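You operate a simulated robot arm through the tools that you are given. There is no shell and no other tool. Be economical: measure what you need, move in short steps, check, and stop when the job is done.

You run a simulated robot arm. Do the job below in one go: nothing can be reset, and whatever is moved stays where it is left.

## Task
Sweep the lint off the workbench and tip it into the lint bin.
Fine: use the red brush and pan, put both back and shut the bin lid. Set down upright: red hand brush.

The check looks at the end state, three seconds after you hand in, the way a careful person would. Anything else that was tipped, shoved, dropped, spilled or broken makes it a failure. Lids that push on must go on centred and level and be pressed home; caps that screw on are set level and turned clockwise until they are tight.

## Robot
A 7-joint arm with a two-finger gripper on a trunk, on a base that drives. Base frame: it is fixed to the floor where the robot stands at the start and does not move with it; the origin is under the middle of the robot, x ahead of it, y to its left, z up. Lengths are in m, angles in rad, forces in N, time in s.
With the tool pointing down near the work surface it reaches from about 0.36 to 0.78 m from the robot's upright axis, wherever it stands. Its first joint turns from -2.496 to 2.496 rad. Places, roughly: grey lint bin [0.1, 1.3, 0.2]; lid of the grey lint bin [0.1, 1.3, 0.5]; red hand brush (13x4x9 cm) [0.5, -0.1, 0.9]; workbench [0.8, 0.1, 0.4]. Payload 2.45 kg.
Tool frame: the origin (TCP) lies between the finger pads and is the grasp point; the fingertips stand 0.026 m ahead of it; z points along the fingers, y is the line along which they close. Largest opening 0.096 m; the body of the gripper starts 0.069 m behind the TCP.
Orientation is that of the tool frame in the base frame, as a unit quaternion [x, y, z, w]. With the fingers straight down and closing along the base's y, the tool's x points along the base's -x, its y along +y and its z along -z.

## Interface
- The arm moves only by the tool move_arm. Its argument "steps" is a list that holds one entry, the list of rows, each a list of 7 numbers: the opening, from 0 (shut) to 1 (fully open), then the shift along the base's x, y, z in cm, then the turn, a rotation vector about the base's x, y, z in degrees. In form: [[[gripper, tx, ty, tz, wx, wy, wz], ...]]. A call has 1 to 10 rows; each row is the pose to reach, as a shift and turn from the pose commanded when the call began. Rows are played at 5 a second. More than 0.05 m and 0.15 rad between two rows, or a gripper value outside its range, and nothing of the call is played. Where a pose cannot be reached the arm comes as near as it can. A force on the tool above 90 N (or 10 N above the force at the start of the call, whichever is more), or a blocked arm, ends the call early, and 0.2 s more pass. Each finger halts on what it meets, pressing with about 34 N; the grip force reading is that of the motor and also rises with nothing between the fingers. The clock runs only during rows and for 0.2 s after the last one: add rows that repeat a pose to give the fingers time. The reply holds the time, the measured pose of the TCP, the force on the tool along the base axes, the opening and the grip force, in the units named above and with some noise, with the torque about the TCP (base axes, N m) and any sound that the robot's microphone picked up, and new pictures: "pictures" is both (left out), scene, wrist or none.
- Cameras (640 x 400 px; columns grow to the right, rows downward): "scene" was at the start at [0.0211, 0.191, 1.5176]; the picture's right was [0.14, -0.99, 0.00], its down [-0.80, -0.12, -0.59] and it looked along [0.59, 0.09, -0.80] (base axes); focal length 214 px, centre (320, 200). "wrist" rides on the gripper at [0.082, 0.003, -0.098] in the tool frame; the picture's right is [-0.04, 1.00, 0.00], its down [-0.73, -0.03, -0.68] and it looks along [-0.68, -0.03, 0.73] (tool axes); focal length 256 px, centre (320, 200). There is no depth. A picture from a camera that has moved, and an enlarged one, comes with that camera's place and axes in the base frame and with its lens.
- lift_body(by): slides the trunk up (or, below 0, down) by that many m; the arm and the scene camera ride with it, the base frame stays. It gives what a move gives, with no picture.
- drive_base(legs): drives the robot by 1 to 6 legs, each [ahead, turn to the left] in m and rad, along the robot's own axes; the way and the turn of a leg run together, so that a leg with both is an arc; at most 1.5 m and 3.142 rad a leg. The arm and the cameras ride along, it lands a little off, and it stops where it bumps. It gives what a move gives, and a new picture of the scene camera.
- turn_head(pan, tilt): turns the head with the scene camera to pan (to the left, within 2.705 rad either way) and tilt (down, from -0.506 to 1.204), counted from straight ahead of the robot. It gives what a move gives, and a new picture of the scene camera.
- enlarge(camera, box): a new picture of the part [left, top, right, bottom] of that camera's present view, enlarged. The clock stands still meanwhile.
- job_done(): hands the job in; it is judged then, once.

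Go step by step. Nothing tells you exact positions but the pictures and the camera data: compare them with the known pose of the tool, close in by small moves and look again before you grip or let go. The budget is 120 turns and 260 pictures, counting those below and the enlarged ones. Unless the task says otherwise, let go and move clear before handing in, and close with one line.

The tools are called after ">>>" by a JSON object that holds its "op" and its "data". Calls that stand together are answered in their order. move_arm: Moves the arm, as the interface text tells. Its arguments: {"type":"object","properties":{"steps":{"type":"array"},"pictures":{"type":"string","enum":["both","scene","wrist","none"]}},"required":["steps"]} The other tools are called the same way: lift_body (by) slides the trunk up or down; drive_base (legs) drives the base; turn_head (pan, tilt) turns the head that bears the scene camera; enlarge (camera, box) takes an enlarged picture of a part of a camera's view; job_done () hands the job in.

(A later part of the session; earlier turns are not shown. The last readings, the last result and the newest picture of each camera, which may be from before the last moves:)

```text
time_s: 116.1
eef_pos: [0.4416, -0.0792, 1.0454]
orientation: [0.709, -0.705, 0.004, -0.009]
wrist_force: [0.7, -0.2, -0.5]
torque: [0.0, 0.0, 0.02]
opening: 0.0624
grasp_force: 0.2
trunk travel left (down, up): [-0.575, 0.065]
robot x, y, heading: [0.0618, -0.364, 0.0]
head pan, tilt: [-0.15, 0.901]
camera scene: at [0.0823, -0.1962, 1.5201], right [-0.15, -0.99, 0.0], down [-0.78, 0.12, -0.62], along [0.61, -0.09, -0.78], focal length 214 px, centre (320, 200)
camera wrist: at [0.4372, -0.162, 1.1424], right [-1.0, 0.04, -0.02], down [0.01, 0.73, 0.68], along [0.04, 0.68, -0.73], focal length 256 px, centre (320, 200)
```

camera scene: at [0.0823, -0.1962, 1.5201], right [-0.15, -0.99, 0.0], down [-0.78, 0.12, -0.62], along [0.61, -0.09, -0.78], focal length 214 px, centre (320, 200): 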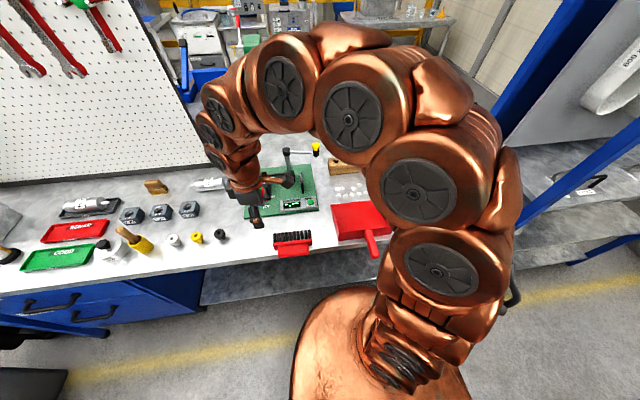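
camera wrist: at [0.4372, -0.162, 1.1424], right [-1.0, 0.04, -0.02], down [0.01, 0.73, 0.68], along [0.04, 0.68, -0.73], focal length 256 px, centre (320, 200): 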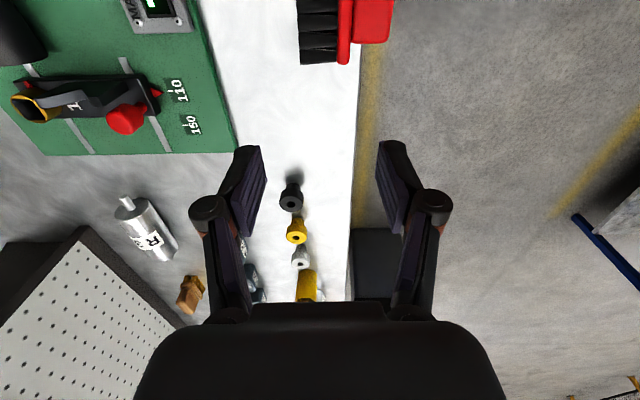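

The brush lies stable with its ridge overhanging. Before reversing about 0.35 m to get room for a horizontal approach, I'll check behind.

>>> {"op": "turn_head", "data": {"pan": 2.6, "tilt": 0.7}}

```text
time_s: 118.5
eef_pos: [0.4412, -0.08, 1.044]
orientation: [0.709, -0.705, 0.005, -0.009]
wrist_force: [-0.5, -0.4, 0.0]
torque: [-0.02, 0.01, 0.0]
opening: 0.0622
grasp_force: 0.0
trunk travel left (down, up): [-0.575, 0.065]
robot x, y, heading: [0.0594, -0.3672, 0.002]
head pan, tilt: [2.601, 0.7]
camera scene: at [-0.0654, -0.1414, 1.5363], right [0.51, 0.86, 0.0], down [0.55, -0.33, -0.76], along [-0.66, 0.39, -0.64], focal length 214 px, centre (320, 200)
```

scene: 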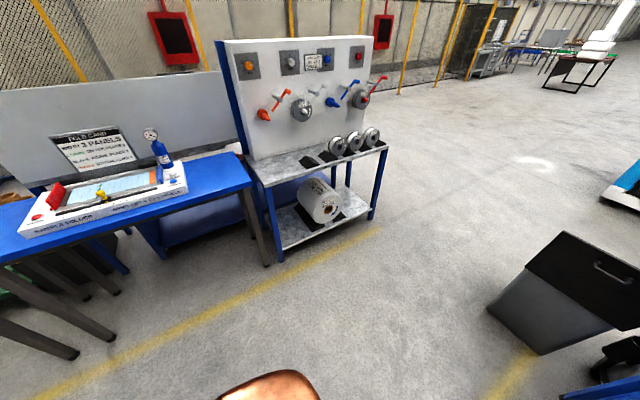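

Behind me is clear until x≈−1.15. Reversing 0.38 m, then I'll turn the tool horizontal.

>>> {"op": "drive_base", "data": {"legs": [[-0.38, 0]]}}

>>> {"op": "turn_head", "data": {"pan": -0.15, "tilt": 0.8}}

>>> {"op": "move_arm", "data": {"steps": [[[0.65, 1, 0, 0, 0, -8.5, 0], [0.65, 2, -1, 0, 0, -17, 0], [0.65, 3, -2, 0, 0, -25.5, 0], [0.65, 4, -3, 0, 0, -34, 0], [0.65, 5, -4, 0, 0, -42.5, 0], [0.65, 6, -5, 0, 0, -51, 0], [0.65, 7, -6, 0, 0, -59.5, 0], [0.65, 8, -6, 0, 0, -68, 0], [0.65, 9, -6, 0, 0, -76.5, 0], [0.65, 10, -6, 0, 0, -85, 0]]]}}

```text
time_s: 121.0
eef_pos: [0.0573, -0.0803, 1.0439]
orientation: [0.708, -0.706, 0.004, -0.008]
wrist_force: [0.2, 0.5, -0.6]
torque: [0.01, -0.01, -0.04]
opening: 0.0625
grasp_force: 0.1
trunk travel left (down, up): [-0.575, 0.065]
robot x, y, heading: [-0.3259, -0.3669, -0.002]
head pan, tilt: [2.601, 0.7]
camera scene: at [-0.4499, -0.141, 1.5363], right [0.52, 0.86, 0.0], down [0.55, -0.33, -0.76], along [-0.66, 0.39, -0.64], focal length 214 px, centre (320, 200)
```

scene: 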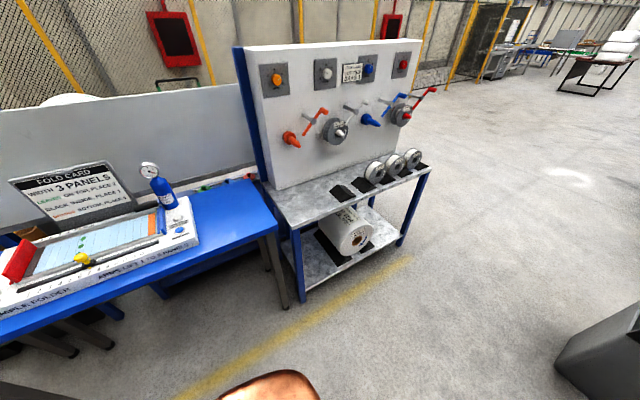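

```text
time_s: 123.4
eef_pos: [0.0558, -0.0801, 1.0453]
orientation: [0.708, -0.707, 0.005, -0.009]
wrist_force: [-0.3, 0.7, -1.2]
torque: [0.05, 0.01, 0.0]
opening: 0.0625
grasp_force: 0.0
trunk travel left (down, up): [-0.575, 0.065]
robot x, y, heading: [-0.3277, -0.3636, -0.003]
head pan, tilt: [-0.15, 0.799]
camera scene: at [-0.2975, -0.197, 1.5281], right [-0.15, -0.99, 0.0], down [-0.71, 0.11, -0.7], along [0.69, -0.11, -0.72], focal length 214 px, centre (320, 200)
```

scene: 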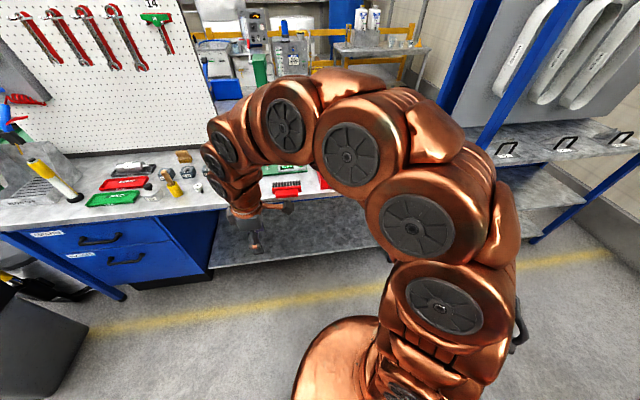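

```text
time_s: 125.2
eef_pos: [0.0831, -0.0722, 1.0003]
orientation: [-0.596, 0.71, -0.177, 0.33]
wrist_force: [0.8, 0.4, 0.6]
torque: [-0.04, -0.01, -0.02]
opening: 0.0623
grasp_force: 0.0
out of reach, approached as far as the arm can: row 6, 7, 8, 9
trunk travel left (down, up): [-0.575, 0.065]
robot x, y, heading: [-0.3253, -0.3658, -0.005]
head pan, tilt: [-0.15, 0.799]
stopped in row 9: the arm was blocked; the commanded pose is now the measured one
camera scene: at [-0.2976, -0.1971, 1.5281], right [-0.15, -0.99, 0.0], down [-0.71, 0.11, -0.7], along [0.69, -0.11, -0.72], focal length 214 px, centre (320, 200)
camera wrist: at [0.0089, -0.1649, 1.0475], right [-0.73, 0.27, -0.63], down [-0.39, 0.6, 0.7], along [0.57, 0.75, -0.34], focal length 256 px, centre (320, 200)
```

scene: 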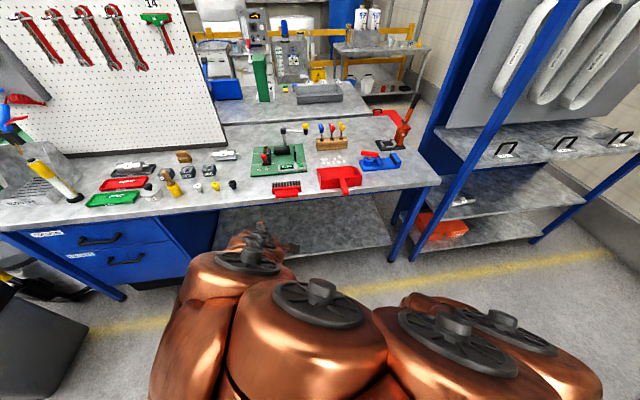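
wrist: 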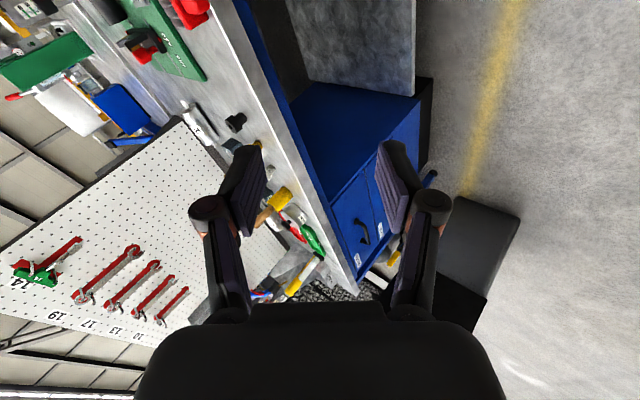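

The arm was too folded for that turn. I'll extend first, then finish turning the tool to point along +x.

>>> {"op": "move_arm", "data": {"steps": [[[0.65, 4, -1, 0.5, 0, 0, 0], [0.65, 8, -2, 1, 0, 0, 0], [0.65, 12, -3, 1.5, 0, 0, 0], [0.65, 16, -4, 2, 0, 0, 0], [0.65, 20, -5, 2, 0, 0, 0]]], "pictures": "none"}}

>>> {"op": "move_arm", "data": {"steps": [[[0.65, 0.5, -0.5, 0, -2.5, -7.5, -0.4], [0.65, 1, -1, 0, -5, -15, -0.7], [0.65, 1.5, -1.5, 0, -7.5, -22.5, -1.1], [0.65, 2, -2, 0, -10, -30, -1.5], [0.65, 2.5, -2.5, 0, -12.5, -37.5, -1.8], [0.65, 3, -3, 0, -15.0, -44.8, -2.2], [0.65, 3, -3, 0, -15.8, -47.3, -2.3]]], "pictures": "both"}}

```text
time_s: 126.4
eef_pos: [0.2828, -0.1216, 1.0245]
orientation: [-0.598, 0.708, -0.18, 0.33]
wrist_force: [-0.7, 0.0, 0.7]
torque: [-0.02, -0.03, -0.07]
opening: 0.0624
grasp_force: 0.2
trunk travel left (down, up): [-0.575, 0.065]
robot x, y, heading: [-0.3279, -0.3672, 0.002]
head pan, tilt: [-0.15, 0.799]
```

```text
time_s: 128.0
eef_pos: [0.3141, -0.153, 1.0218]
orientation: [0.5, -0.497, 0.504, -0.5]
wrist_force: [-1.2, -0.6, -0.3]
torque: [-0.02, -0.02, 0.0]
opening: 0.0625
grasp_force: 0.1
trunk travel left (down, up): [-0.575, 0.065]
robot x, y, heading: [-0.3226, -0.3666, -0.005]
head pan, tilt: [-0.15, 0.799]
camera scene: at [-0.2976, -0.197, 1.5281], right [-0.15, -0.99, 0.0], down [-0.71, 0.11, -0.7], along [0.69, -0.11, -0.72], focal length 214 px, centre (320, 200)
camera wrist: at [0.2166, -0.2348, 1.0174], right [0.01, 0.03, -1.0], down [-0.68, 0.74, 0.02], along [0.74, 0.68, 0.03], focal length 256 px, centre (320, 200)
```

scene: 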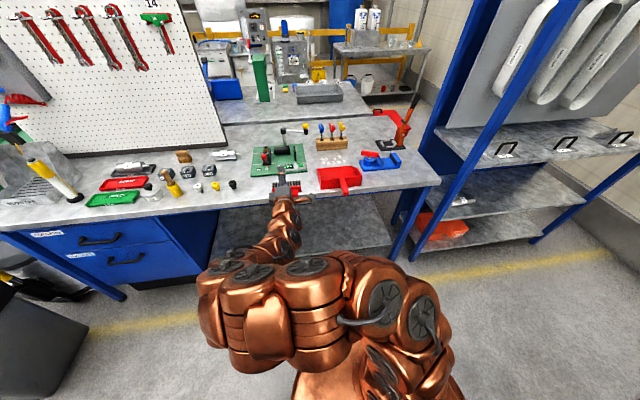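
wrist: 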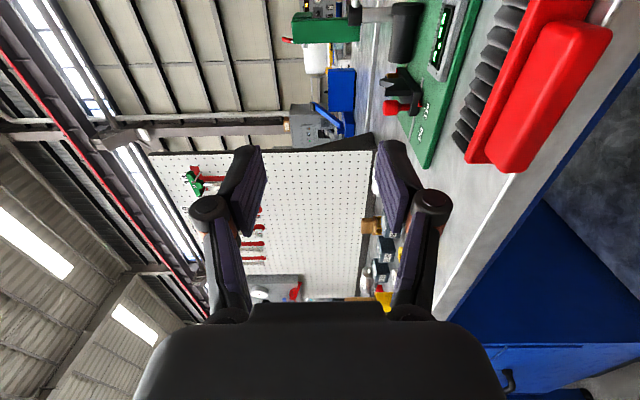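

The tool now points at +x with the fingers closing vertically. I'll descend in front of the bench edge to the ridge height.

>>> {"op": "move_arm", "data": {"steps": [[[0.6, 0, 0, -4.5, 0, 0, 0], [0.6, 0, 0, -9, 0, 0, 0], [0.6, 0, 0, -13, 0, 0, 0], [0.6, 0, -0.2, -15.5, 0, 0, 0], [0.6, 0, -0.2, -17.3, 0, 0, 0]]], "pictures": "both"}}

>>> {"op": "enlarge", "data": {"camera": "scene", "box": [240, 150, 340, 230]}}

```text
time_s: 129.2
eef_pos: [0.313, -0.1541, 0.8483]
orientation: [0.5, -0.499, 0.503, -0.499]
wrist_force: [1.3, -0.9, -0.2]
torque: [0.0, 0.03, 0.01]
opening: 0.0578
grasp_force: 0.2
trunk travel left (down, up): [-0.575, 0.065]
robot x, y, heading: [-0.3259, -0.3665, -0.005]
head pan, tilt: [-0.15, 0.799]
camera scene: at [-0.2976, -0.197, 1.5281], right [-0.15, -0.99, 0.0], down [-0.71, 0.11, -0.7], along [0.69, -0.11, -0.72], focal length 214 px, centre (320, 200)
camera wrist: at [0.2151, -0.2361, 0.8446], right [0.0, 0.03, -1.0], down [-0.68, 0.74, 0.02], along [0.74, 0.68, 0.03], focal length 256 px, centre (320, 200)
```

scene: 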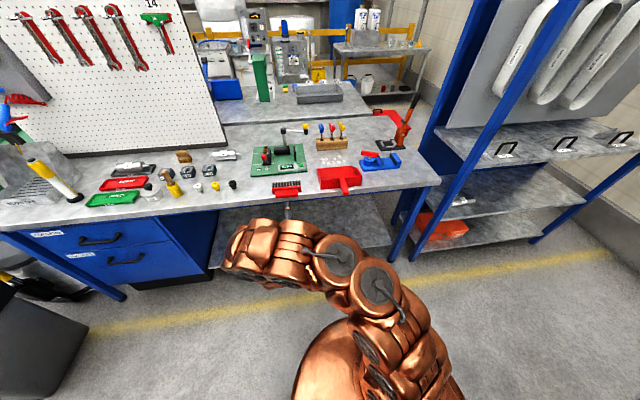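
wrist: 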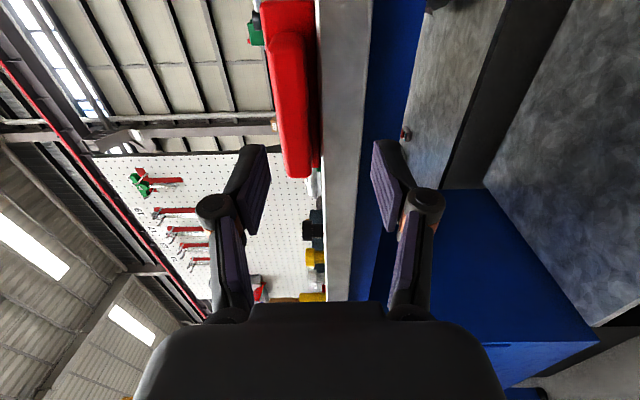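

```text
5.00 times, centred on (290, 190) of scene
camera zoom: at [-0.2976, -0.197, 1.5281], right [-0.15, -0.99, 0.0], down [-0.71, 0.11, -0.7], along [0.69, -0.11, -0.72], focal length 1072 px, centre (470, 250)
```

zoom: 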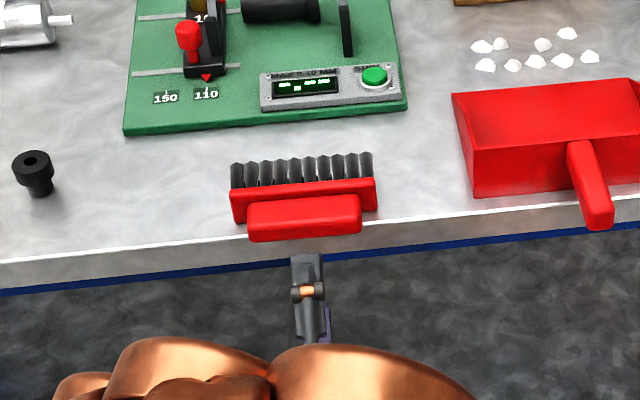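

The side view shows the bench top is really at z≈0.849 (not 0.825), so the ridge is centred at z≈0.869 and about 2.2 cm thick. I'll raise to that height and move in.

>>> {"op": "move_arm", "data": {"steps": [[[0.6, 0, -0.2, 2.2, 0, 0, 0], [0.6, 2, -0.2, 2.2, 0, 0, 0], [0.6, 4, -0.2, 2.2, 0, 0, 0], [0.6, 5, -0.2, 2.2, 0, 0, 0]]], "pictures": "wrist"}}

>>> {"op": "enlarge", "data": {"camera": "scene", "box": [240, 150, 340, 230]}}

```text
time_s: 130.2
eef_pos: [0.3636, -0.1568, 0.8723]
orientation: [0.5, -0.498, 0.503, -0.499]
wrist_force: [-0.2, 0.5, 0.5]
torque: [0.0, -0.02, -0.01]
opening: 0.0577
grasp_force: 0.0
trunk travel left (down, up): [-0.575, 0.065]
robot x, y, heading: [-0.3247, -0.3694, -0.0]
head pan, tilt: [-0.15, 0.799]
camera wrist: at [0.2664, -0.2386, 0.8682], right [0.0, 0.03, -1.0], down [-0.68, 0.73, 0.02], along [0.73, 0.68, 0.03], focal length 256 px, centre (320, 200)
```

wrist: 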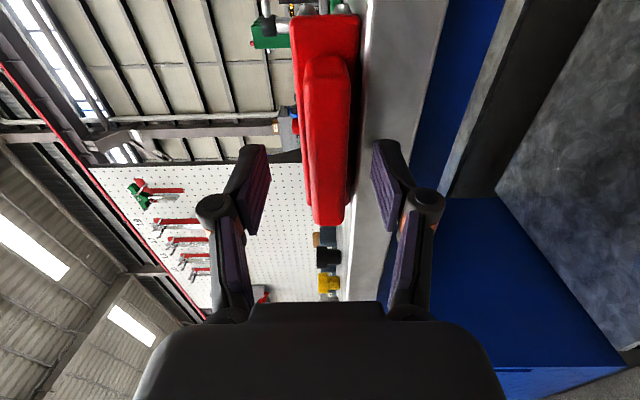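

```text
5.00 times, centred on (290, 190) of scene
camera zoom: at [-0.2976, -0.1969, 1.528], right [-0.15, -0.99, 0.0], down [-0.71, 0.11, -0.7], along [0.69, -0.11, -0.72], focal length 1072 px, centre (470, 250)
```

zoom: 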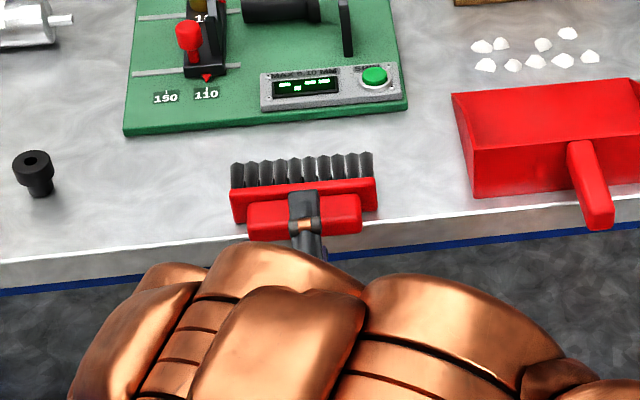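

The fingers straddle the ridge nicely. Closing now.

>>> {"op": "move_arm", "data": {"steps": [[[0.45, 0, 0, 0, 0, 0, 0], [0.3, 0, 0, 0, 0, 0, 0], [0.15, 0, 0, 0, 0, 0, 0], [0, 0, 0, 0, 0, 0, 0], [0, 0, 0, 0, 0, 0, 0], [0, 0, 0, 0, 0, 0, 0], [0, 0, 0, 0.5, 0, 0, 0], [0, 0, 0, 1.5, 0, 0, 0], [0, -0.5, 0, 3, 0, 0, 0]]], "pictures": "wrist"}}

>>> {"op": "enlarge", "data": {"camera": "scene", "box": [240, 150, 340, 230]}}

```text
time_s: 132.2
eef_pos: [0.3587, -0.1544, 0.8989]
orientation: [0.5, -0.498, 0.503, -0.498]
wrist_force: [0.3, 0.5, -1.5]
torque: [0.02, 0.04, -0.02]
opening: 0.0212
grasp_force: 33.4
trunk travel left (down, up): [-0.575, 0.065]
robot x, y, heading: [-0.328, -0.3674, -0.003]
head pan, tilt: [-0.15, 0.799]
camera wrist: at [0.2613, -0.2362, 0.8954], right [0.0, 0.03, -1.0], down [-0.68, 0.73, 0.02], along [0.74, 0.68, 0.02], focal length 256 px, centre (320, 200)
```

wrist: 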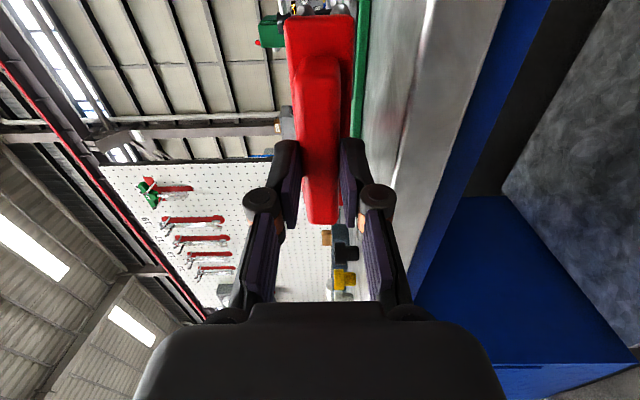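

```text
5.00 times, centred on (290, 190) of scene
camera zoom: at [-0.2972, -0.197, 1.528], right [-0.15, -0.99, 0.0], down [-0.71, 0.11, -0.7], along [0.69, -0.11, -0.72], focal length 1072 px, centre (470, 250)
```

zoom: 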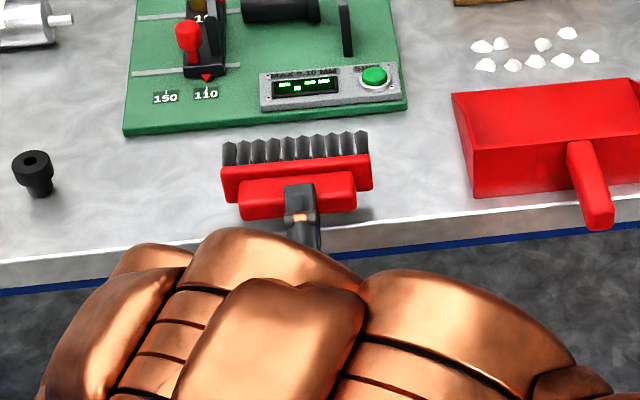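

Firmly held on the ridge, 21 mm. I'll lift and rotate the tool down.

>>> {"op": "move_arm", "data": {"steps": [[[0, 0, 0, 4, 0, 0, 0], [0, 0, 0, 8, 0, 0, 0], [0, 0, 0, 12, 0, 0, 0], [0, 0, 0, 16, 0, 0, 0], [0, 0.5, 0, 17, 0, 8, 0], [0, 1, 0, 17, 0, 16, 0], [0, 1.5, 0, 17, 0, 24, 0], [0, 2, 0, 17, 0, 32, 0], [0, 2.5, 0, 17, 0, 40, 0], [0, 3, 0, 17, 0, 48, 0]]], "pictures": "none"}}

>>> {"op": "move_arm", "data": {"steps": [[[0, 0.5, 0, 0, 0, 8, 0], [0, 1, 0, 0, 0, 16, 0], [0, 1.5, 0, 0, 0, 24, 0], [0, 2, 0, 0, 0, 32, 0], [0, 2.5, 0, 0, 0, 40, 0], [0, 3, 0, 0, 0, 42, 0]]], "pictures": "both"}}

```text
time_s: 134.4
eef_pos: [0.3891, -0.1558, 1.0714]
orientation: [0.662, -0.658, 0.256, -0.252]
wrist_force: [0.0, 0.0, -0.5]
torque: [-0.04, 0.04, -0.01]
opening: 0.0215
grasp_force: 33.6
trunk travel left (down, up): [-0.575, 0.065]
robot x, y, heading: [-0.3224, -0.3614, 0.002]
head pan, tilt: [-0.15, 0.799]
```

```text
time_s: 135.8
eef_pos: [0.3812, -0.1696, 1.0526]
orientation: [0.709, -0.705, 0.002, 0.0]
wrist_force: [-0.7, 0.2, -0.2]
torque: [0.0, -0.06, 0.03]
opening: 0.0213
grasp_force: 33.4
out of reach, approached as far as the arm can: row 5, 6
trunk travel left (down, up): [-0.575, 0.065]
robot x, y, heading: [-0.3285, -0.3661, -0.004]
head pan, tilt: [-0.15, 0.799]
camera scene: at [-0.2977, -0.1974, 1.5281], right [-0.15, -0.99, 0.0], down [-0.71, 0.11, -0.7], along [0.69, -0.11, -0.72], focal length 214 px, centre (320, 200)
camera wrist: at [0.3802, -0.2516, 1.1496], right [-1.0, 0.03, 0.0], down [0.02, 0.73, 0.68], along [0.03, 0.68, -0.73], focal length 256 px, centre (320, 200)
```

scene: 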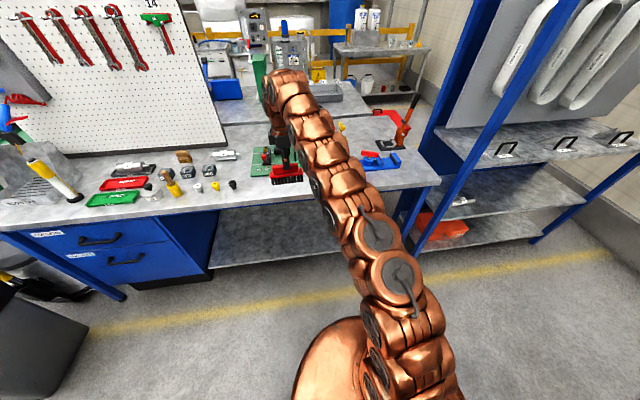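
wrist: 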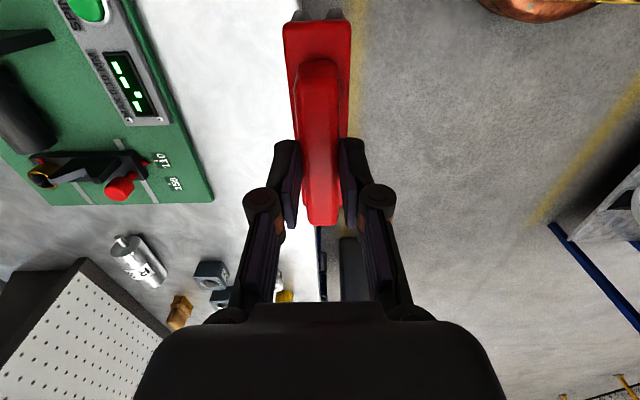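

The brush is upright in the grip. I'll retract the arm so it stays clear, then drive back up to the bench.

>>> {"op": "move_arm", "data": {"steps": [[[0, -3.4, -3.4, 0, 0, 0, 0], [0, -6.8, -6.8, 0, 0, 0, 0], [0, -10.2, -10.2, 0, 0, 0, 0], [0, -13.6, -13.6, 0.5, 0, 0, 0], [0, -17, -17, 1, 0, 0, 0], [0, -20.4, -20.4, 1, 0, 0, 0], [0, -23.5, -23.8, 1, 0, 0, 0]]], "pictures": "none"}}

>>> {"op": "drive_base", "data": {"legs": [[0.36, 0]]}}

```text
time_s: 137.4
eef_pos: [0.1476, -0.4062, 1.0618]
orientation: [0.709, -0.705, 0.002, 0.0]
wrist_force: [1.4, 0.6, -2.2]
torque: [-0.02, 0.02, -0.02]
opening: 0.0214
grasp_force: 33.8
trunk travel left (down, up): [-0.575, 0.065]
robot x, y, heading: [-0.3232, -0.3668, 0.001]
head pan, tilt: [-0.15, 0.799]
```

```text
time_s: 139.8
eef_pos: [0.5112, -0.4037, 1.0628]
orientation: [0.711, -0.704, 0.002, 0.0]
wrist_force: [-0.9, 0.6, -1.5]
torque: [-0.05, -0.02, 0.01]
opening: 0.0215
grasp_force: 34.4
trunk travel left (down, up): [-0.575, 0.065]
robot x, y, heading: [0.0395, -0.3666, 0.002]
head pan, tilt: [-0.15, 0.799]
camera scene: at [0.0652, -0.1967, 1.5281], right [-0.15, -0.99, 0.0], down [-0.71, 0.1, -0.7], along [0.69, -0.1, -0.72], focal length 214 px, centre (320, 200)
```

scene: 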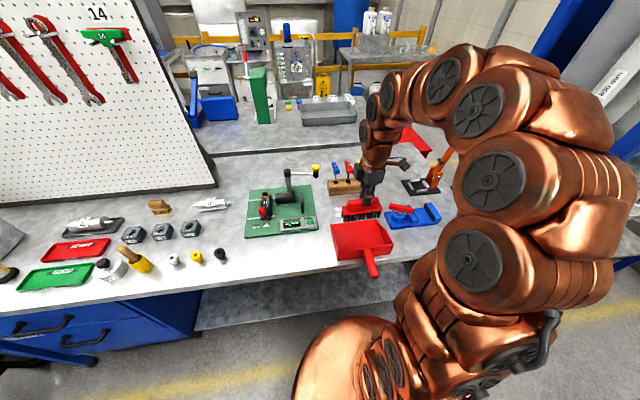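

>>> {"op": "move_arm", "data": {"steps": [[[0, 4.5, 0, 0, 0, 0, 0], [0, 9, 0, 0, 0, 0, 0], [0, 13.5, 0, 0, 0, 0, 0], [0, 16, 0, 0, 0, 0, 0]]], "pictures": "both"}}

>>> {"op": "enlarge", "data": {"camera": "scene", "box": [300, 140, 420, 240]}}

>>> {"op": "enlarge", "data": {"camera": "wrist", "box": [100, 0, 560, 260]}}

```text
time_s: 140.8
eef_pos: [0.6711, -0.4045, 1.061]
orientation: [0.712, -0.703, 0.002, -0.001]
wrist_force: [0.5, -0.7, -1.7]
torque: [0.02, -0.06, -0.01]
opening: 0.0215
grasp_force: 33.8
trunk travel left (down, up): [-0.575, 0.065]
robot x, y, heading: [0.0357, -0.3636, 0.003]
head pan, tilt: [-0.15, 0.799]
camera scene: at [0.0653, -0.1967, 1.5281], right [-0.15, -0.99, 0.0], down [-0.71, 0.1, -0.7], along [0.69, -0.1, -0.72], focal length 214 px, centre (320, 200)
camera wrist: at [0.6694, -0.486, 1.1594], right [-1.0, 0.03, 0.0], down [0.02, 0.74, 0.68], along [0.02, 0.68, -0.74], focal length 256 px, centre (320, 200)
```

scene: 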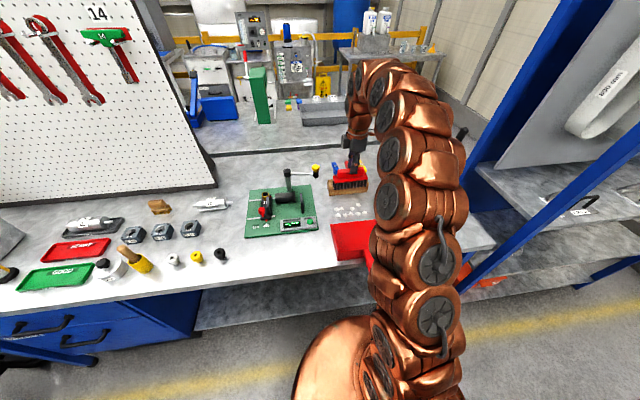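
wrist: 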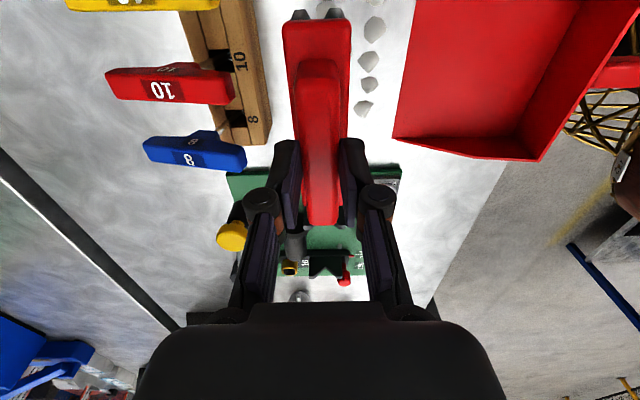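

```text
4.00 times, centred on (360, 190) of scene
camera zoom: at [0.0653, -0.1967, 1.5281], right [-0.15, -0.99, 0.0], down [-0.71, 0.1, -0.7], along [0.69, -0.1, -0.72], focal length 858 px, centre (160, 240)
```

zoom: 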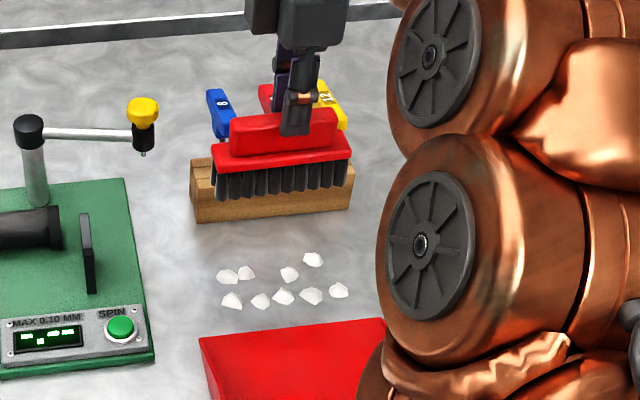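

```text
1.39 times, centred on (330, 130) of wrist
camera zoom: at [0.6694, -0.486, 1.1594], right [-1.0, 0.03, 0.0], down [0.02, 0.74, 0.68], along [0.02, 0.68, -0.74], focal length 356 px, centre (306, 297)
```

zoom: 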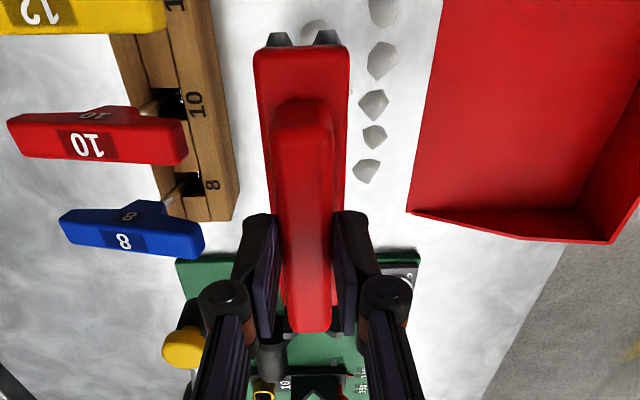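

The flakes are at x 0.61–0.67, y −0.34 to −0.475, and the T-bars begin at x≈0.737. I'll lower the brush at x 0.688, y −0.408, carefully.

>>> {"op": "move_arm", "data": {"steps": [[[0, 1.6, -0.3, 0, 0, 0, -0.7], [0, 1.6, -0.3, -4, 0, 0, -0.7], [0, 1.6, -0.3, -7, 0, 0, -0.7], [0, 1.6, -0.3, -9.5, 0, 0, -0.7]]], "pictures": "both"}}

>>> {"op": "enlarge", "data": {"camera": "scene", "box": [300, 140, 420, 240]}}

```text
time_s: 141.8
eef_pos: [0.6894, -0.4058, 0.9657]
orientation: [-0.707, 0.707, -0.002, 0.002]
wrist_force: [-0.2, -1.0, -2.1]
torque: [-0.02, 0.01, -0.03]
opening: 0.0212
grasp_force: 34.2
trunk travel left (down, up): [-0.575, 0.065]
robot x, y, heading: [0.0371, -0.3664, 0.004]
head pan, tilt: [-0.15, 0.799]
camera scene: at [0.0652, -0.1966, 1.5281], right [-0.15, -0.99, 0.0], down [-0.71, 0.1, -0.7], along [0.69, -0.1, -0.72], focal length 214 px, centre (320, 200)
camera wrist: at [0.6872, -0.4885, 1.0635], right [-1.0, 0.04, 0.0], down [0.03, 0.73, 0.68], along [0.03, 0.68, -0.74], focal length 256 px, centre (320, 200)
```

scene: 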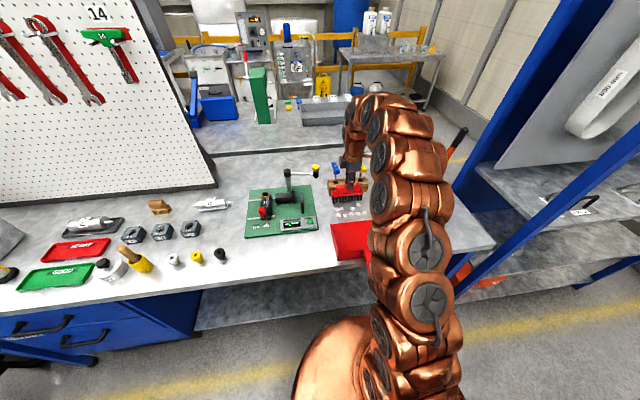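
wrist: 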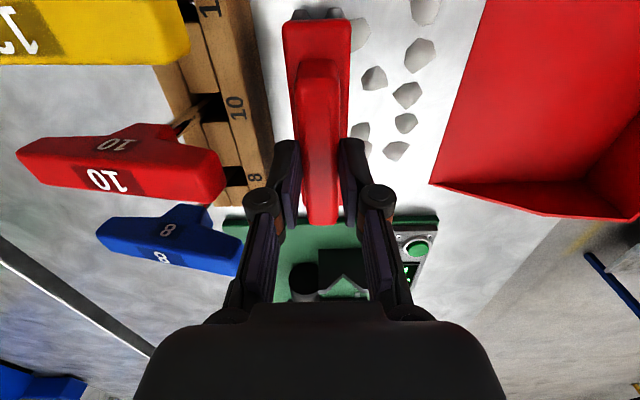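

```text
4.00 times, centred on (360, 190) of scene
camera zoom: at [0.0652, -0.1966, 1.5281], right [-0.15, -0.99, 0.0], down [-0.71, 0.1, -0.7], along [0.69, -0.1, -0.72], focal length 858 px, centre (160, 240)
```

zoom: 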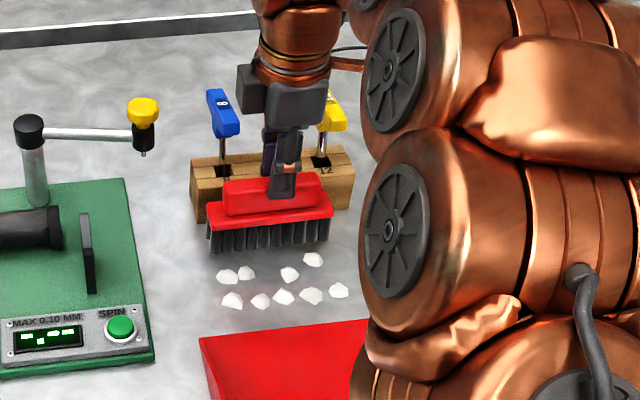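

Clearances are good. I'll shift 8 mm toward −y to cover the right-hand flakes and lower to bench contact.

>>> {"op": "move_arm", "data": {"steps": [[[0, 0, -0.8, -1, 0, 0, 0], [0, 0, -0.8, -1.8, 0, 0, 0], [0, 0, -0.8, -2.3, 0, 0, 0], [0, 0, -0.8, -2.7, 0, 0, 0]]], "pictures": "none"}}

>>> {"op": "enlarge", "data": {"camera": "scene", "box": [300, 140, 420, 240]}}

```text
time_s: 142.8
eef_pos: [0.6896, -0.4159, 0.9421]
orientation: [-0.707, 0.708, -0.003, 0.003]
wrist_force: [7.1, -1.7, 26.2]
torque: [-0.1, -0.18, 0.0]
opening: 0.0219
grasp_force: 34.1
trunk travel left (down, up): [-0.575, 0.065]
robot x, y, heading: [0.0386, -0.3645, 0.001]
head pan, tilt: [-0.15, 0.799]
```

```text
4.00 times, centred on (360, 190) of scene
camera zoom: at [0.0645, -0.1967, 1.5283], right [-0.15, -0.99, 0.0], down [-0.71, 0.1, -0.7], along [0.69, -0.1, -0.72], focal length 858 px, centre (160, 240)
```

zoom: 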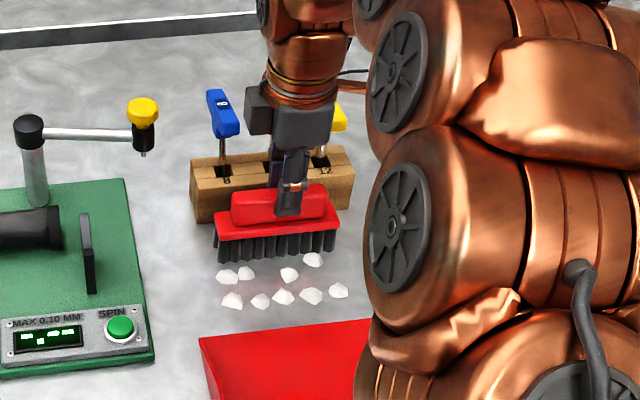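

Touching with a light press. Sweeping slowly toward the pan lip.

>>> {"op": "move_arm", "data": {"steps": [[[0, -1.2, 0, 0.1, 0, 0, 0], [0, -2.4, 0, 0.1, 0, 0, 0], [0, -3.6, 0, 0.1, 0, 0, 0], [0, -4.8, 0, 0.1, 0, 0, 0], [0, -6.0, 0, 0.1, 0, 0, 0], [0, -7.2, 0, 0.1, 0, 0, 0], [0, -8.2, 0, 0.1, 0, 0, 0]]], "pictures": "wrist"}}

>>> {"op": "enlarge", "data": {"camera": "scene", "box": [300, 140, 420, 240]}}

```text
time_s: 144.4
eef_pos: [0.607, -0.4167, 0.9422]
orientation: [-0.706, 0.708, -0.001, 0.001]
wrist_force: [1.4, 0.0, 9.7]
torque: [0.14, 0.03, 0.01]
opening: 0.0212
grasp_force: 34.3
trunk travel left (down, up): [-0.575, 0.065]
robot x, y, heading: [0.0384, -0.3641, -0.001]
head pan, tilt: [-0.15, 0.799]
camera wrist: at [0.6039, -0.4974, 1.0386], right [-1.0, 0.04, 0.0], down [0.03, 0.73, 0.68], along [0.03, 0.68, -0.74], focal length 256 px, centre (320, 200)
```

wrist: 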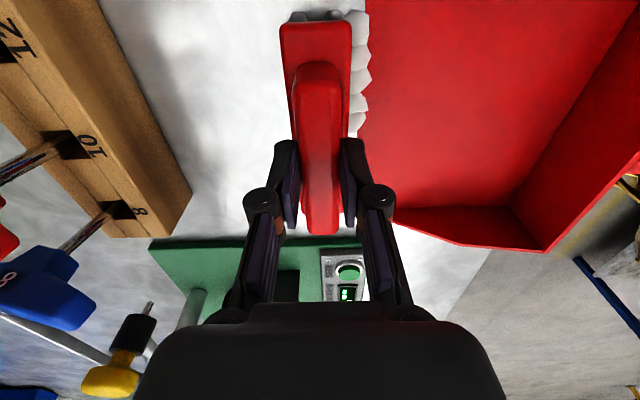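

```text
4.00 times, centred on (360, 190) of scene
camera zoom: at [0.065, -0.1966, 1.5282], right [-0.15, -0.99, 0.0], down [-0.71, 0.1, -0.7], along [0.69, -0.1, -0.72], focal length 858 px, centre (160, 240)
```

zoom: 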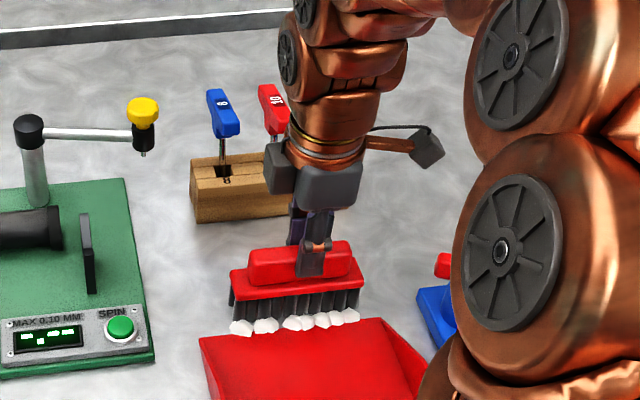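

All nine flakes are lined up at the lip. Now I'll push them in, lifting a few millimetres over the lip.

>>> {"op": "move_arm", "data": {"steps": [[[0, -0.8, 0, 0.1, 0, 0, 0], [0, -1.6, 0, 0.25, 0, 0, 0], [0, -2.4, 0, 0.4, 0, 0, 0], [0, -3.4, 0, 0.45, 0, 0, 0], [0, -4.4, 0, 0.45, 0, 0, 0], [0, -5.4, 0, 0.45, 0, 0, 0]]], "pictures": "wrist"}}

>>> {"op": "enlarge", "data": {"camera": "scene", "box": [300, 140, 420, 240]}}

```text
time_s: 145.8
eef_pos: [0.5499, -0.4164, 0.947]
orientation: [-0.706, 0.708, -0.001, 0.0]
wrist_force: [-0.1, 0.0, -1.5]
torque: [-0.01, 0.01, 0.04]
opening: 0.0212
grasp_force: 34.2
trunk travel left (down, up): [-0.575, 0.065]
robot x, y, heading: [0.0378, -0.3672, 0.007]
head pan, tilt: [-0.15, 0.799]
camera wrist: at [0.5471, -0.4983, 1.0427], right [-1.0, 0.04, 0.0], down [0.03, 0.73, 0.68], along [0.03, 0.68, -0.74], focal length 256 px, centre (320, 200)
```

wrist: 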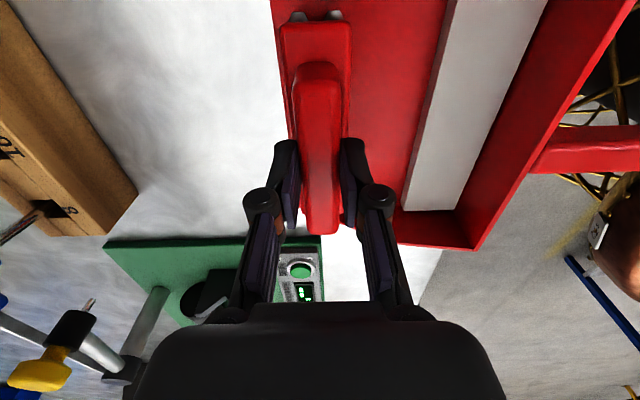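

```text
4.00 times, centred on (360, 190) of scene
camera zoom: at [0.0655, -0.1966, 1.5281], right [-0.15, -0.99, 0.0], down [-0.71, 0.1, -0.7], along [0.69, -0.1, -0.72], focal length 858 px, centre (160, 240)
```

zoom: 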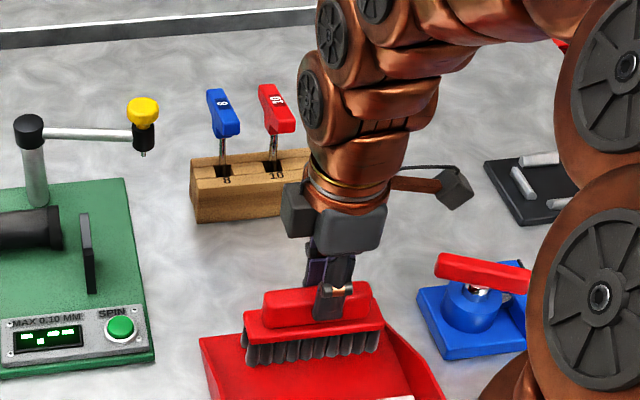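

The lint is all in the pan (it now shows as a layer there) and I see no stragglers. I'll lift the brush and take it back to its original place at (0.480, −0.15).

>>> {"op": "move_arm", "data": {"steps": [[[0, 0, 0, 4, 0, 0, 0], [0, 0, 0, 8, 0, 0, 0], [0, 0, 0, 11, 0, 0, 0], [0, -2, 4, 11, 0, 0, 0], [0, -4, 8, 11, 0, 0, 0], [0, -6, 12, 11, 0, 0, 0], [0, -7, 16.5, 11, 0, 0, 0], [0, -7, 21, 11, 0, 0, 0], [0, -7, 25, 11, 0, 0, 0], [0, -7, 27.5, 11, 0, 0, 0]]], "pictures": "both"}}

>>> {"op": "enlarge", "data": {"camera": "scene", "box": [220, 140, 420, 270]}}

```text
time_s: 148.0
eef_pos: [0.4838, -0.1414, 1.0571]
orientation: [-0.707, 0.707, -0.002, 0.002]
wrist_force: [-0.4, -0.1, -0.7]
torque: [-0.01, 0.0, -0.01]
opening: 0.0213
grasp_force: 34.0
trunk travel left (down, up): [-0.575, 0.065]
robot x, y, heading: [0.0365, -0.364, 0.003]
head pan, tilt: [-0.15, 0.799]
camera scene: at [0.0654, -0.1967, 1.5281], right [-0.15, -0.99, 0.0], down [-0.71, 0.1, -0.7], along [0.69, -0.1, -0.72], focal length 214 px, centre (320, 200)
camera wrist: at [0.4798, -0.2232, 1.154], right [-1.0, 0.04, 0.0], down [0.03, 0.73, 0.68], along [0.03, 0.68, -0.74], focal length 256 px, centre (320, 200)
```

scene: 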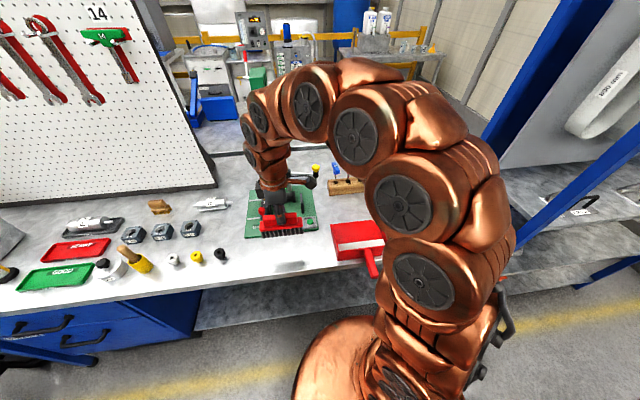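
wrist: 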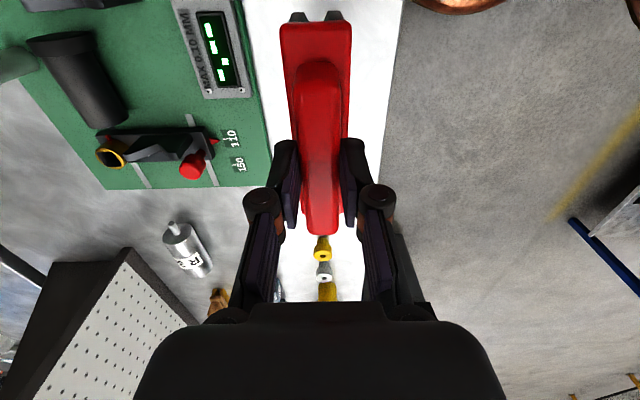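

```text
3.08 times, centred on (320, 205) of scene
camera zoom: at [0.0654, -0.1967, 1.5281], right [-0.15, -0.99, 0.0], down [-0.71, 0.1, -0.7], along [0.69, -0.1, -0.72], focal length 660 px, centre (320, 185)
```

zoom: 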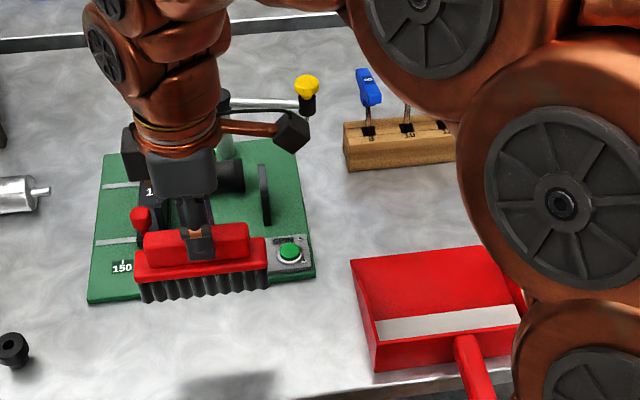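

>>> {"op": "move_arm", "data": {"steps": [[[0, -0.3, 0, -4, 0, 0, 0], [0, -0.3, 0, -8, 0, 0, 0], [0, -0.3, 0, -10, 0, 0, 0], [0, -0.3, 0, -11, 0, 0, 0], [0, -0.3, 0, -11.5, 0, 0, 0], [0, -0.3, 0, -11.7, 0, 0, 0]]], "pictures": "none"}}

```text
time_s: 149.4
eef_pos: [0.4801, -0.1401, 0.9405]
orientation: [-0.707, 0.707, -0.002, 0.004]
wrist_force: [3.3, 1.2, 26.6]
torque: [0.05, -0.04, 0.01]
opening: 0.0216
grasp_force: 33.6
trunk travel left (down, up): [-0.575, 0.065]
robot x, y, heading: [0.04, -0.3655, 0.004]
head pan, tilt: [-0.15, 0.799]
```

Firmly on the bench. Releasing evenly and lifting straight up.

>>> {"op": "move_arm", "data": {"steps": [[[0.3, 0, 0, 0.1, 0, 0, 0], [0.4, 0, 0, 0.1, 0, 0, 0], [0.5, 0, 0, 0.1, 0, 0, 0], [0.6, 0, 0, 0.1, 0, 0, 0], [0.6, 0, 0, 2, 0, 0, 0], [0.6, 0, 0, 5, 0, 0, 0], [0.6, 0, 0, 9, 0, 0, 0], [0.6, 0, 0, 13, 0, 0, 0]]], "pictures": "both"}}

>>> {"op": "enlarge", "data": {"camera": "scene", "box": [220, 140, 420, 270]}}

```text
time_s: 151.2
eef_pos: [0.4808, -0.1401, 1.0692]
orientation: [-0.707, 0.708, -0.001, 0.001]
wrist_force: [-0.1, -0.3, -0.2]
torque: [0.01, 0.01, -0.02]
opening: 0.0573
grasp_force: 0.1
trunk travel left (down, up): [-0.575, 0.065]
robot x, y, heading: [0.0359, -0.363, 0.001]
head pan, tilt: [-0.15, 0.799]
camera scene: at [0.0655, -0.1965, 1.5281], right [-0.15, -0.99, 0.0], down [-0.71, 0.1, -0.7], along [0.69, -0.1, -0.72], focal length 214 px, centre (320, 200)
camera wrist: at [0.4778, -0.222, 1.1659], right [-1.0, 0.04, 0.0], down [0.03, 0.74, 0.68], along [0.03, 0.68, -0.74], focal length 256 px, centre (320, 200)
```

scene: 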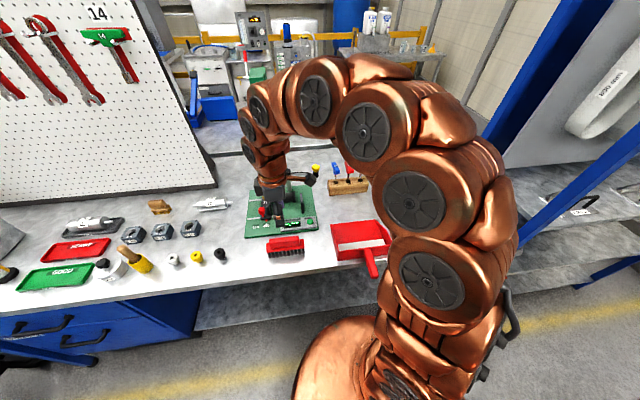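
wrist: 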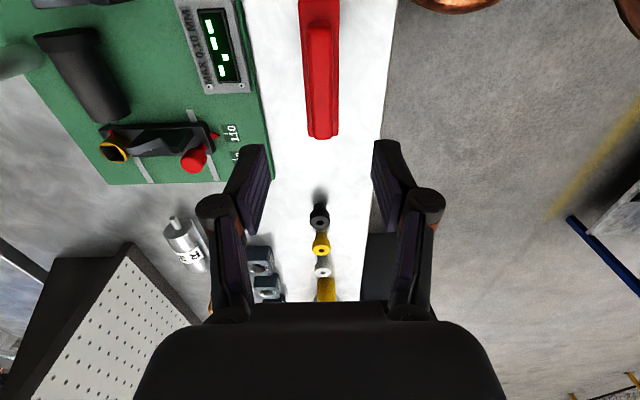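

```text
3.08 times, centred on (320, 205) of scene
camera zoom: at [0.0655, -0.1965, 1.5281], right [-0.15, -0.99, 0.0], down [-0.71, 0.1, -0.7], along [0.69, -0.1, -0.72], focal length 660 px, centre (320, 185)
```

zoom: 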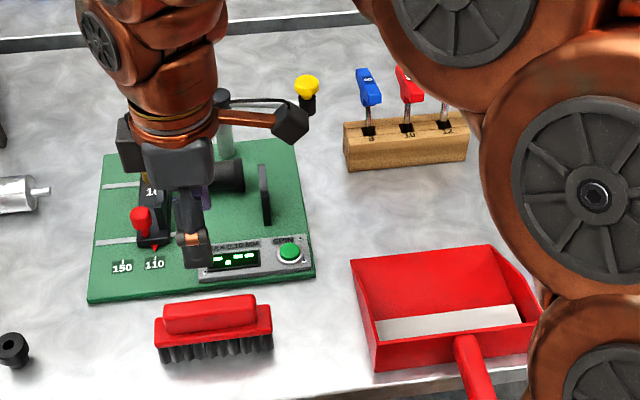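

The brush is upright in its place and the flakes are all in the pan. For the pan I want the tool horizontal along the handle, so that tilting the tool down later tips the pan. First I'll yaw back and reverse.

>>> {"op": "move_arm", "data": {"steps": [[[0.7, 0, 0, 1, 0, 0, -8.5], [0.8, 0, 0, 2, 0, 0, -17], [0.8, 0, 0, 3, 0, 0, -25.5], [0.8, 0, 0, 3, 0, 0, -34], [0.8, 0, 0, 3, 0, 0, -42.5], [0.8, 0, 0, 3, 0, 0, -51], [0.8, 0, 0, 3, 0, 0, -59.5], [0.8, 0, 0, 3, 0, 0, -68], [0.8, 0, 0, 3, 0, 0, -76.5], [0.8, 0, 0, 3, 0, 0, -84]]], "pictures": "none"}}

>>> {"op": "drive_base", "data": {"legs": [[-0.34, 0]]}}

>>> {"op": "move_arm", "data": {"steps": [[[0.8, 2, -4, 0, 0, 0, -3], [0.8, 4, -8, 0, 0, 0, -6], [0.8, 6, -12, 0, 0, 0, -6], [0.8, 8, -16, 0, 0, 0, -6], [0.8, 10, -20, 0, 0, 0, -6], [0.8, 12, -24, 0, 0, 0, -6], [0.8, 14, -27.5, 0, 0, 0, -6]]], "pictures": "scene"}}

```text
time_s: 153.4
eef_pos: [0.4778, -0.1392, 1.0992]
orientation: [-0.05, 0.999, -0.003, -0.001]
wrist_force: [0.1, 0.1, -0.1]
torque: [0.02, 0.02, 0.03]
opening: 0.077
grasp_force: 0.1
trunk travel left (down, up): [-0.575, 0.065]
robot x, y, heading: [0.0372, -0.3637, 0.005]
head pan, tilt: [-0.15, 0.799]
```

```text
time_s: 155.6
eef_pos: [0.1314, -0.139, 1.0985]
orientation: [-0.056, 0.998, -0.002, -0.001]
wrist_force: [0.2, -0.8, 0.3]
torque: [0.01, 0.02, -0.03]
opening: 0.0768
grasp_force: 0.0
trunk travel left (down, up): [-0.575, 0.065]
robot x, y, heading: [-0.3089, -0.3664, 0.008]
head pan, tilt: [-0.15, 0.799]
camera scene: at [-0.2814, -0.1989, 1.5281], right [-0.14, -0.99, 0.0], down [-0.71, 0.1, -0.7], along [0.69, -0.1, -0.72], focal length 214 px, centre (320, 200)
```

scene: 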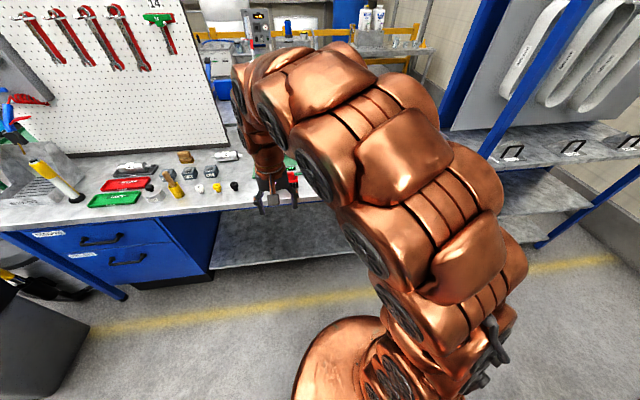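

```text
time_s: 157.2
eef_pos: [0.2733, -0.4162, 1.0988]
orientation: [-0.005, 1.0, -0.003, 0.0]
wrist_force: [-0.3, 0.3, 1.0]
torque: [-0.03, -0.03, 0.0]
opening: 0.0767
grasp_force: 0.0
trunk travel left (down, up): [-0.575, 0.065]
robot x, y, heading: [-0.308, -0.3694, 0.008]
head pan, tilt: [-0.15, 0.799]
camera scene: at [-0.2818, -0.1987, 1.528], right [-0.14, -0.99, 0.0], down [-0.71, 0.1, -0.7], along [0.69, -0.1, -0.72], focal length 214 px, centre (320, 200)
```

scene: 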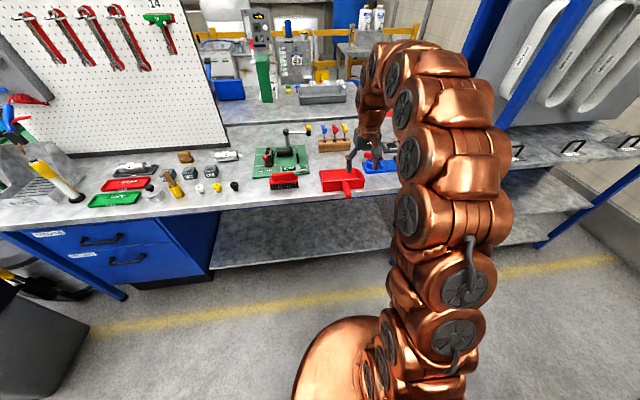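

>>> {"op": "enlarge", "data": {"camera": "wrist", "box": [220, 0, 420, 160]}}

>>> {"op": "enlarge", "data": {"camera": "scene", "box": [300, 150, 400, 220]}}

```text
2.50 times, centred on (320, 80) of wrist
camera zoom: at [0.191, -0.413, 1.196], right [0.03, 1.0, 0.0], down [0.73, -0.02, 0.68], along [0.68, -0.03, -0.73], focal length 640 px, centre (320, 500)
```

zoom: 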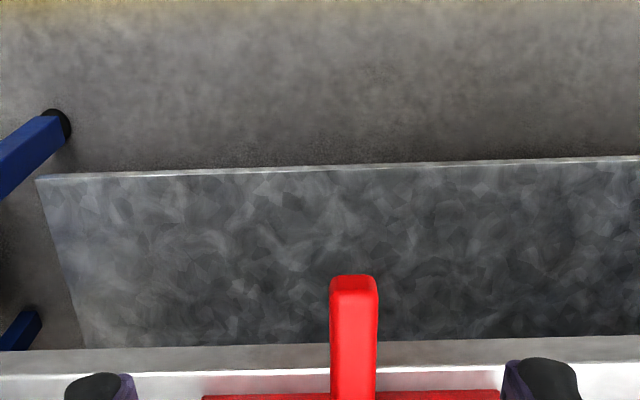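

```text
5.71 times, centred on (350, 185) of scene
camera zoom: at [-0.2818, -0.1987, 1.528], right [-0.14, -0.99, 0.0], down [-0.71, 0.1, -0.7], along [0.69, -0.1, -0.72], focal length 1226 px, centre (149, 286)
```

zoom: 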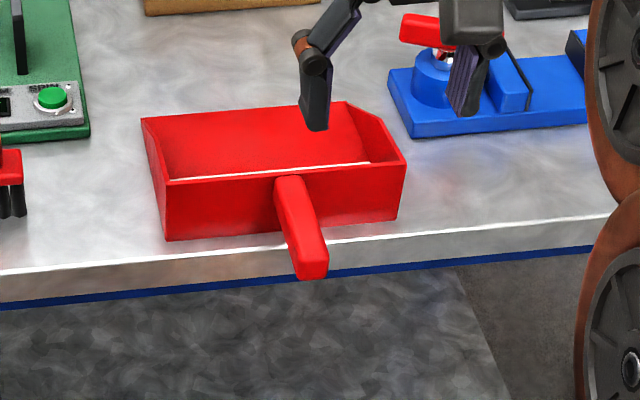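

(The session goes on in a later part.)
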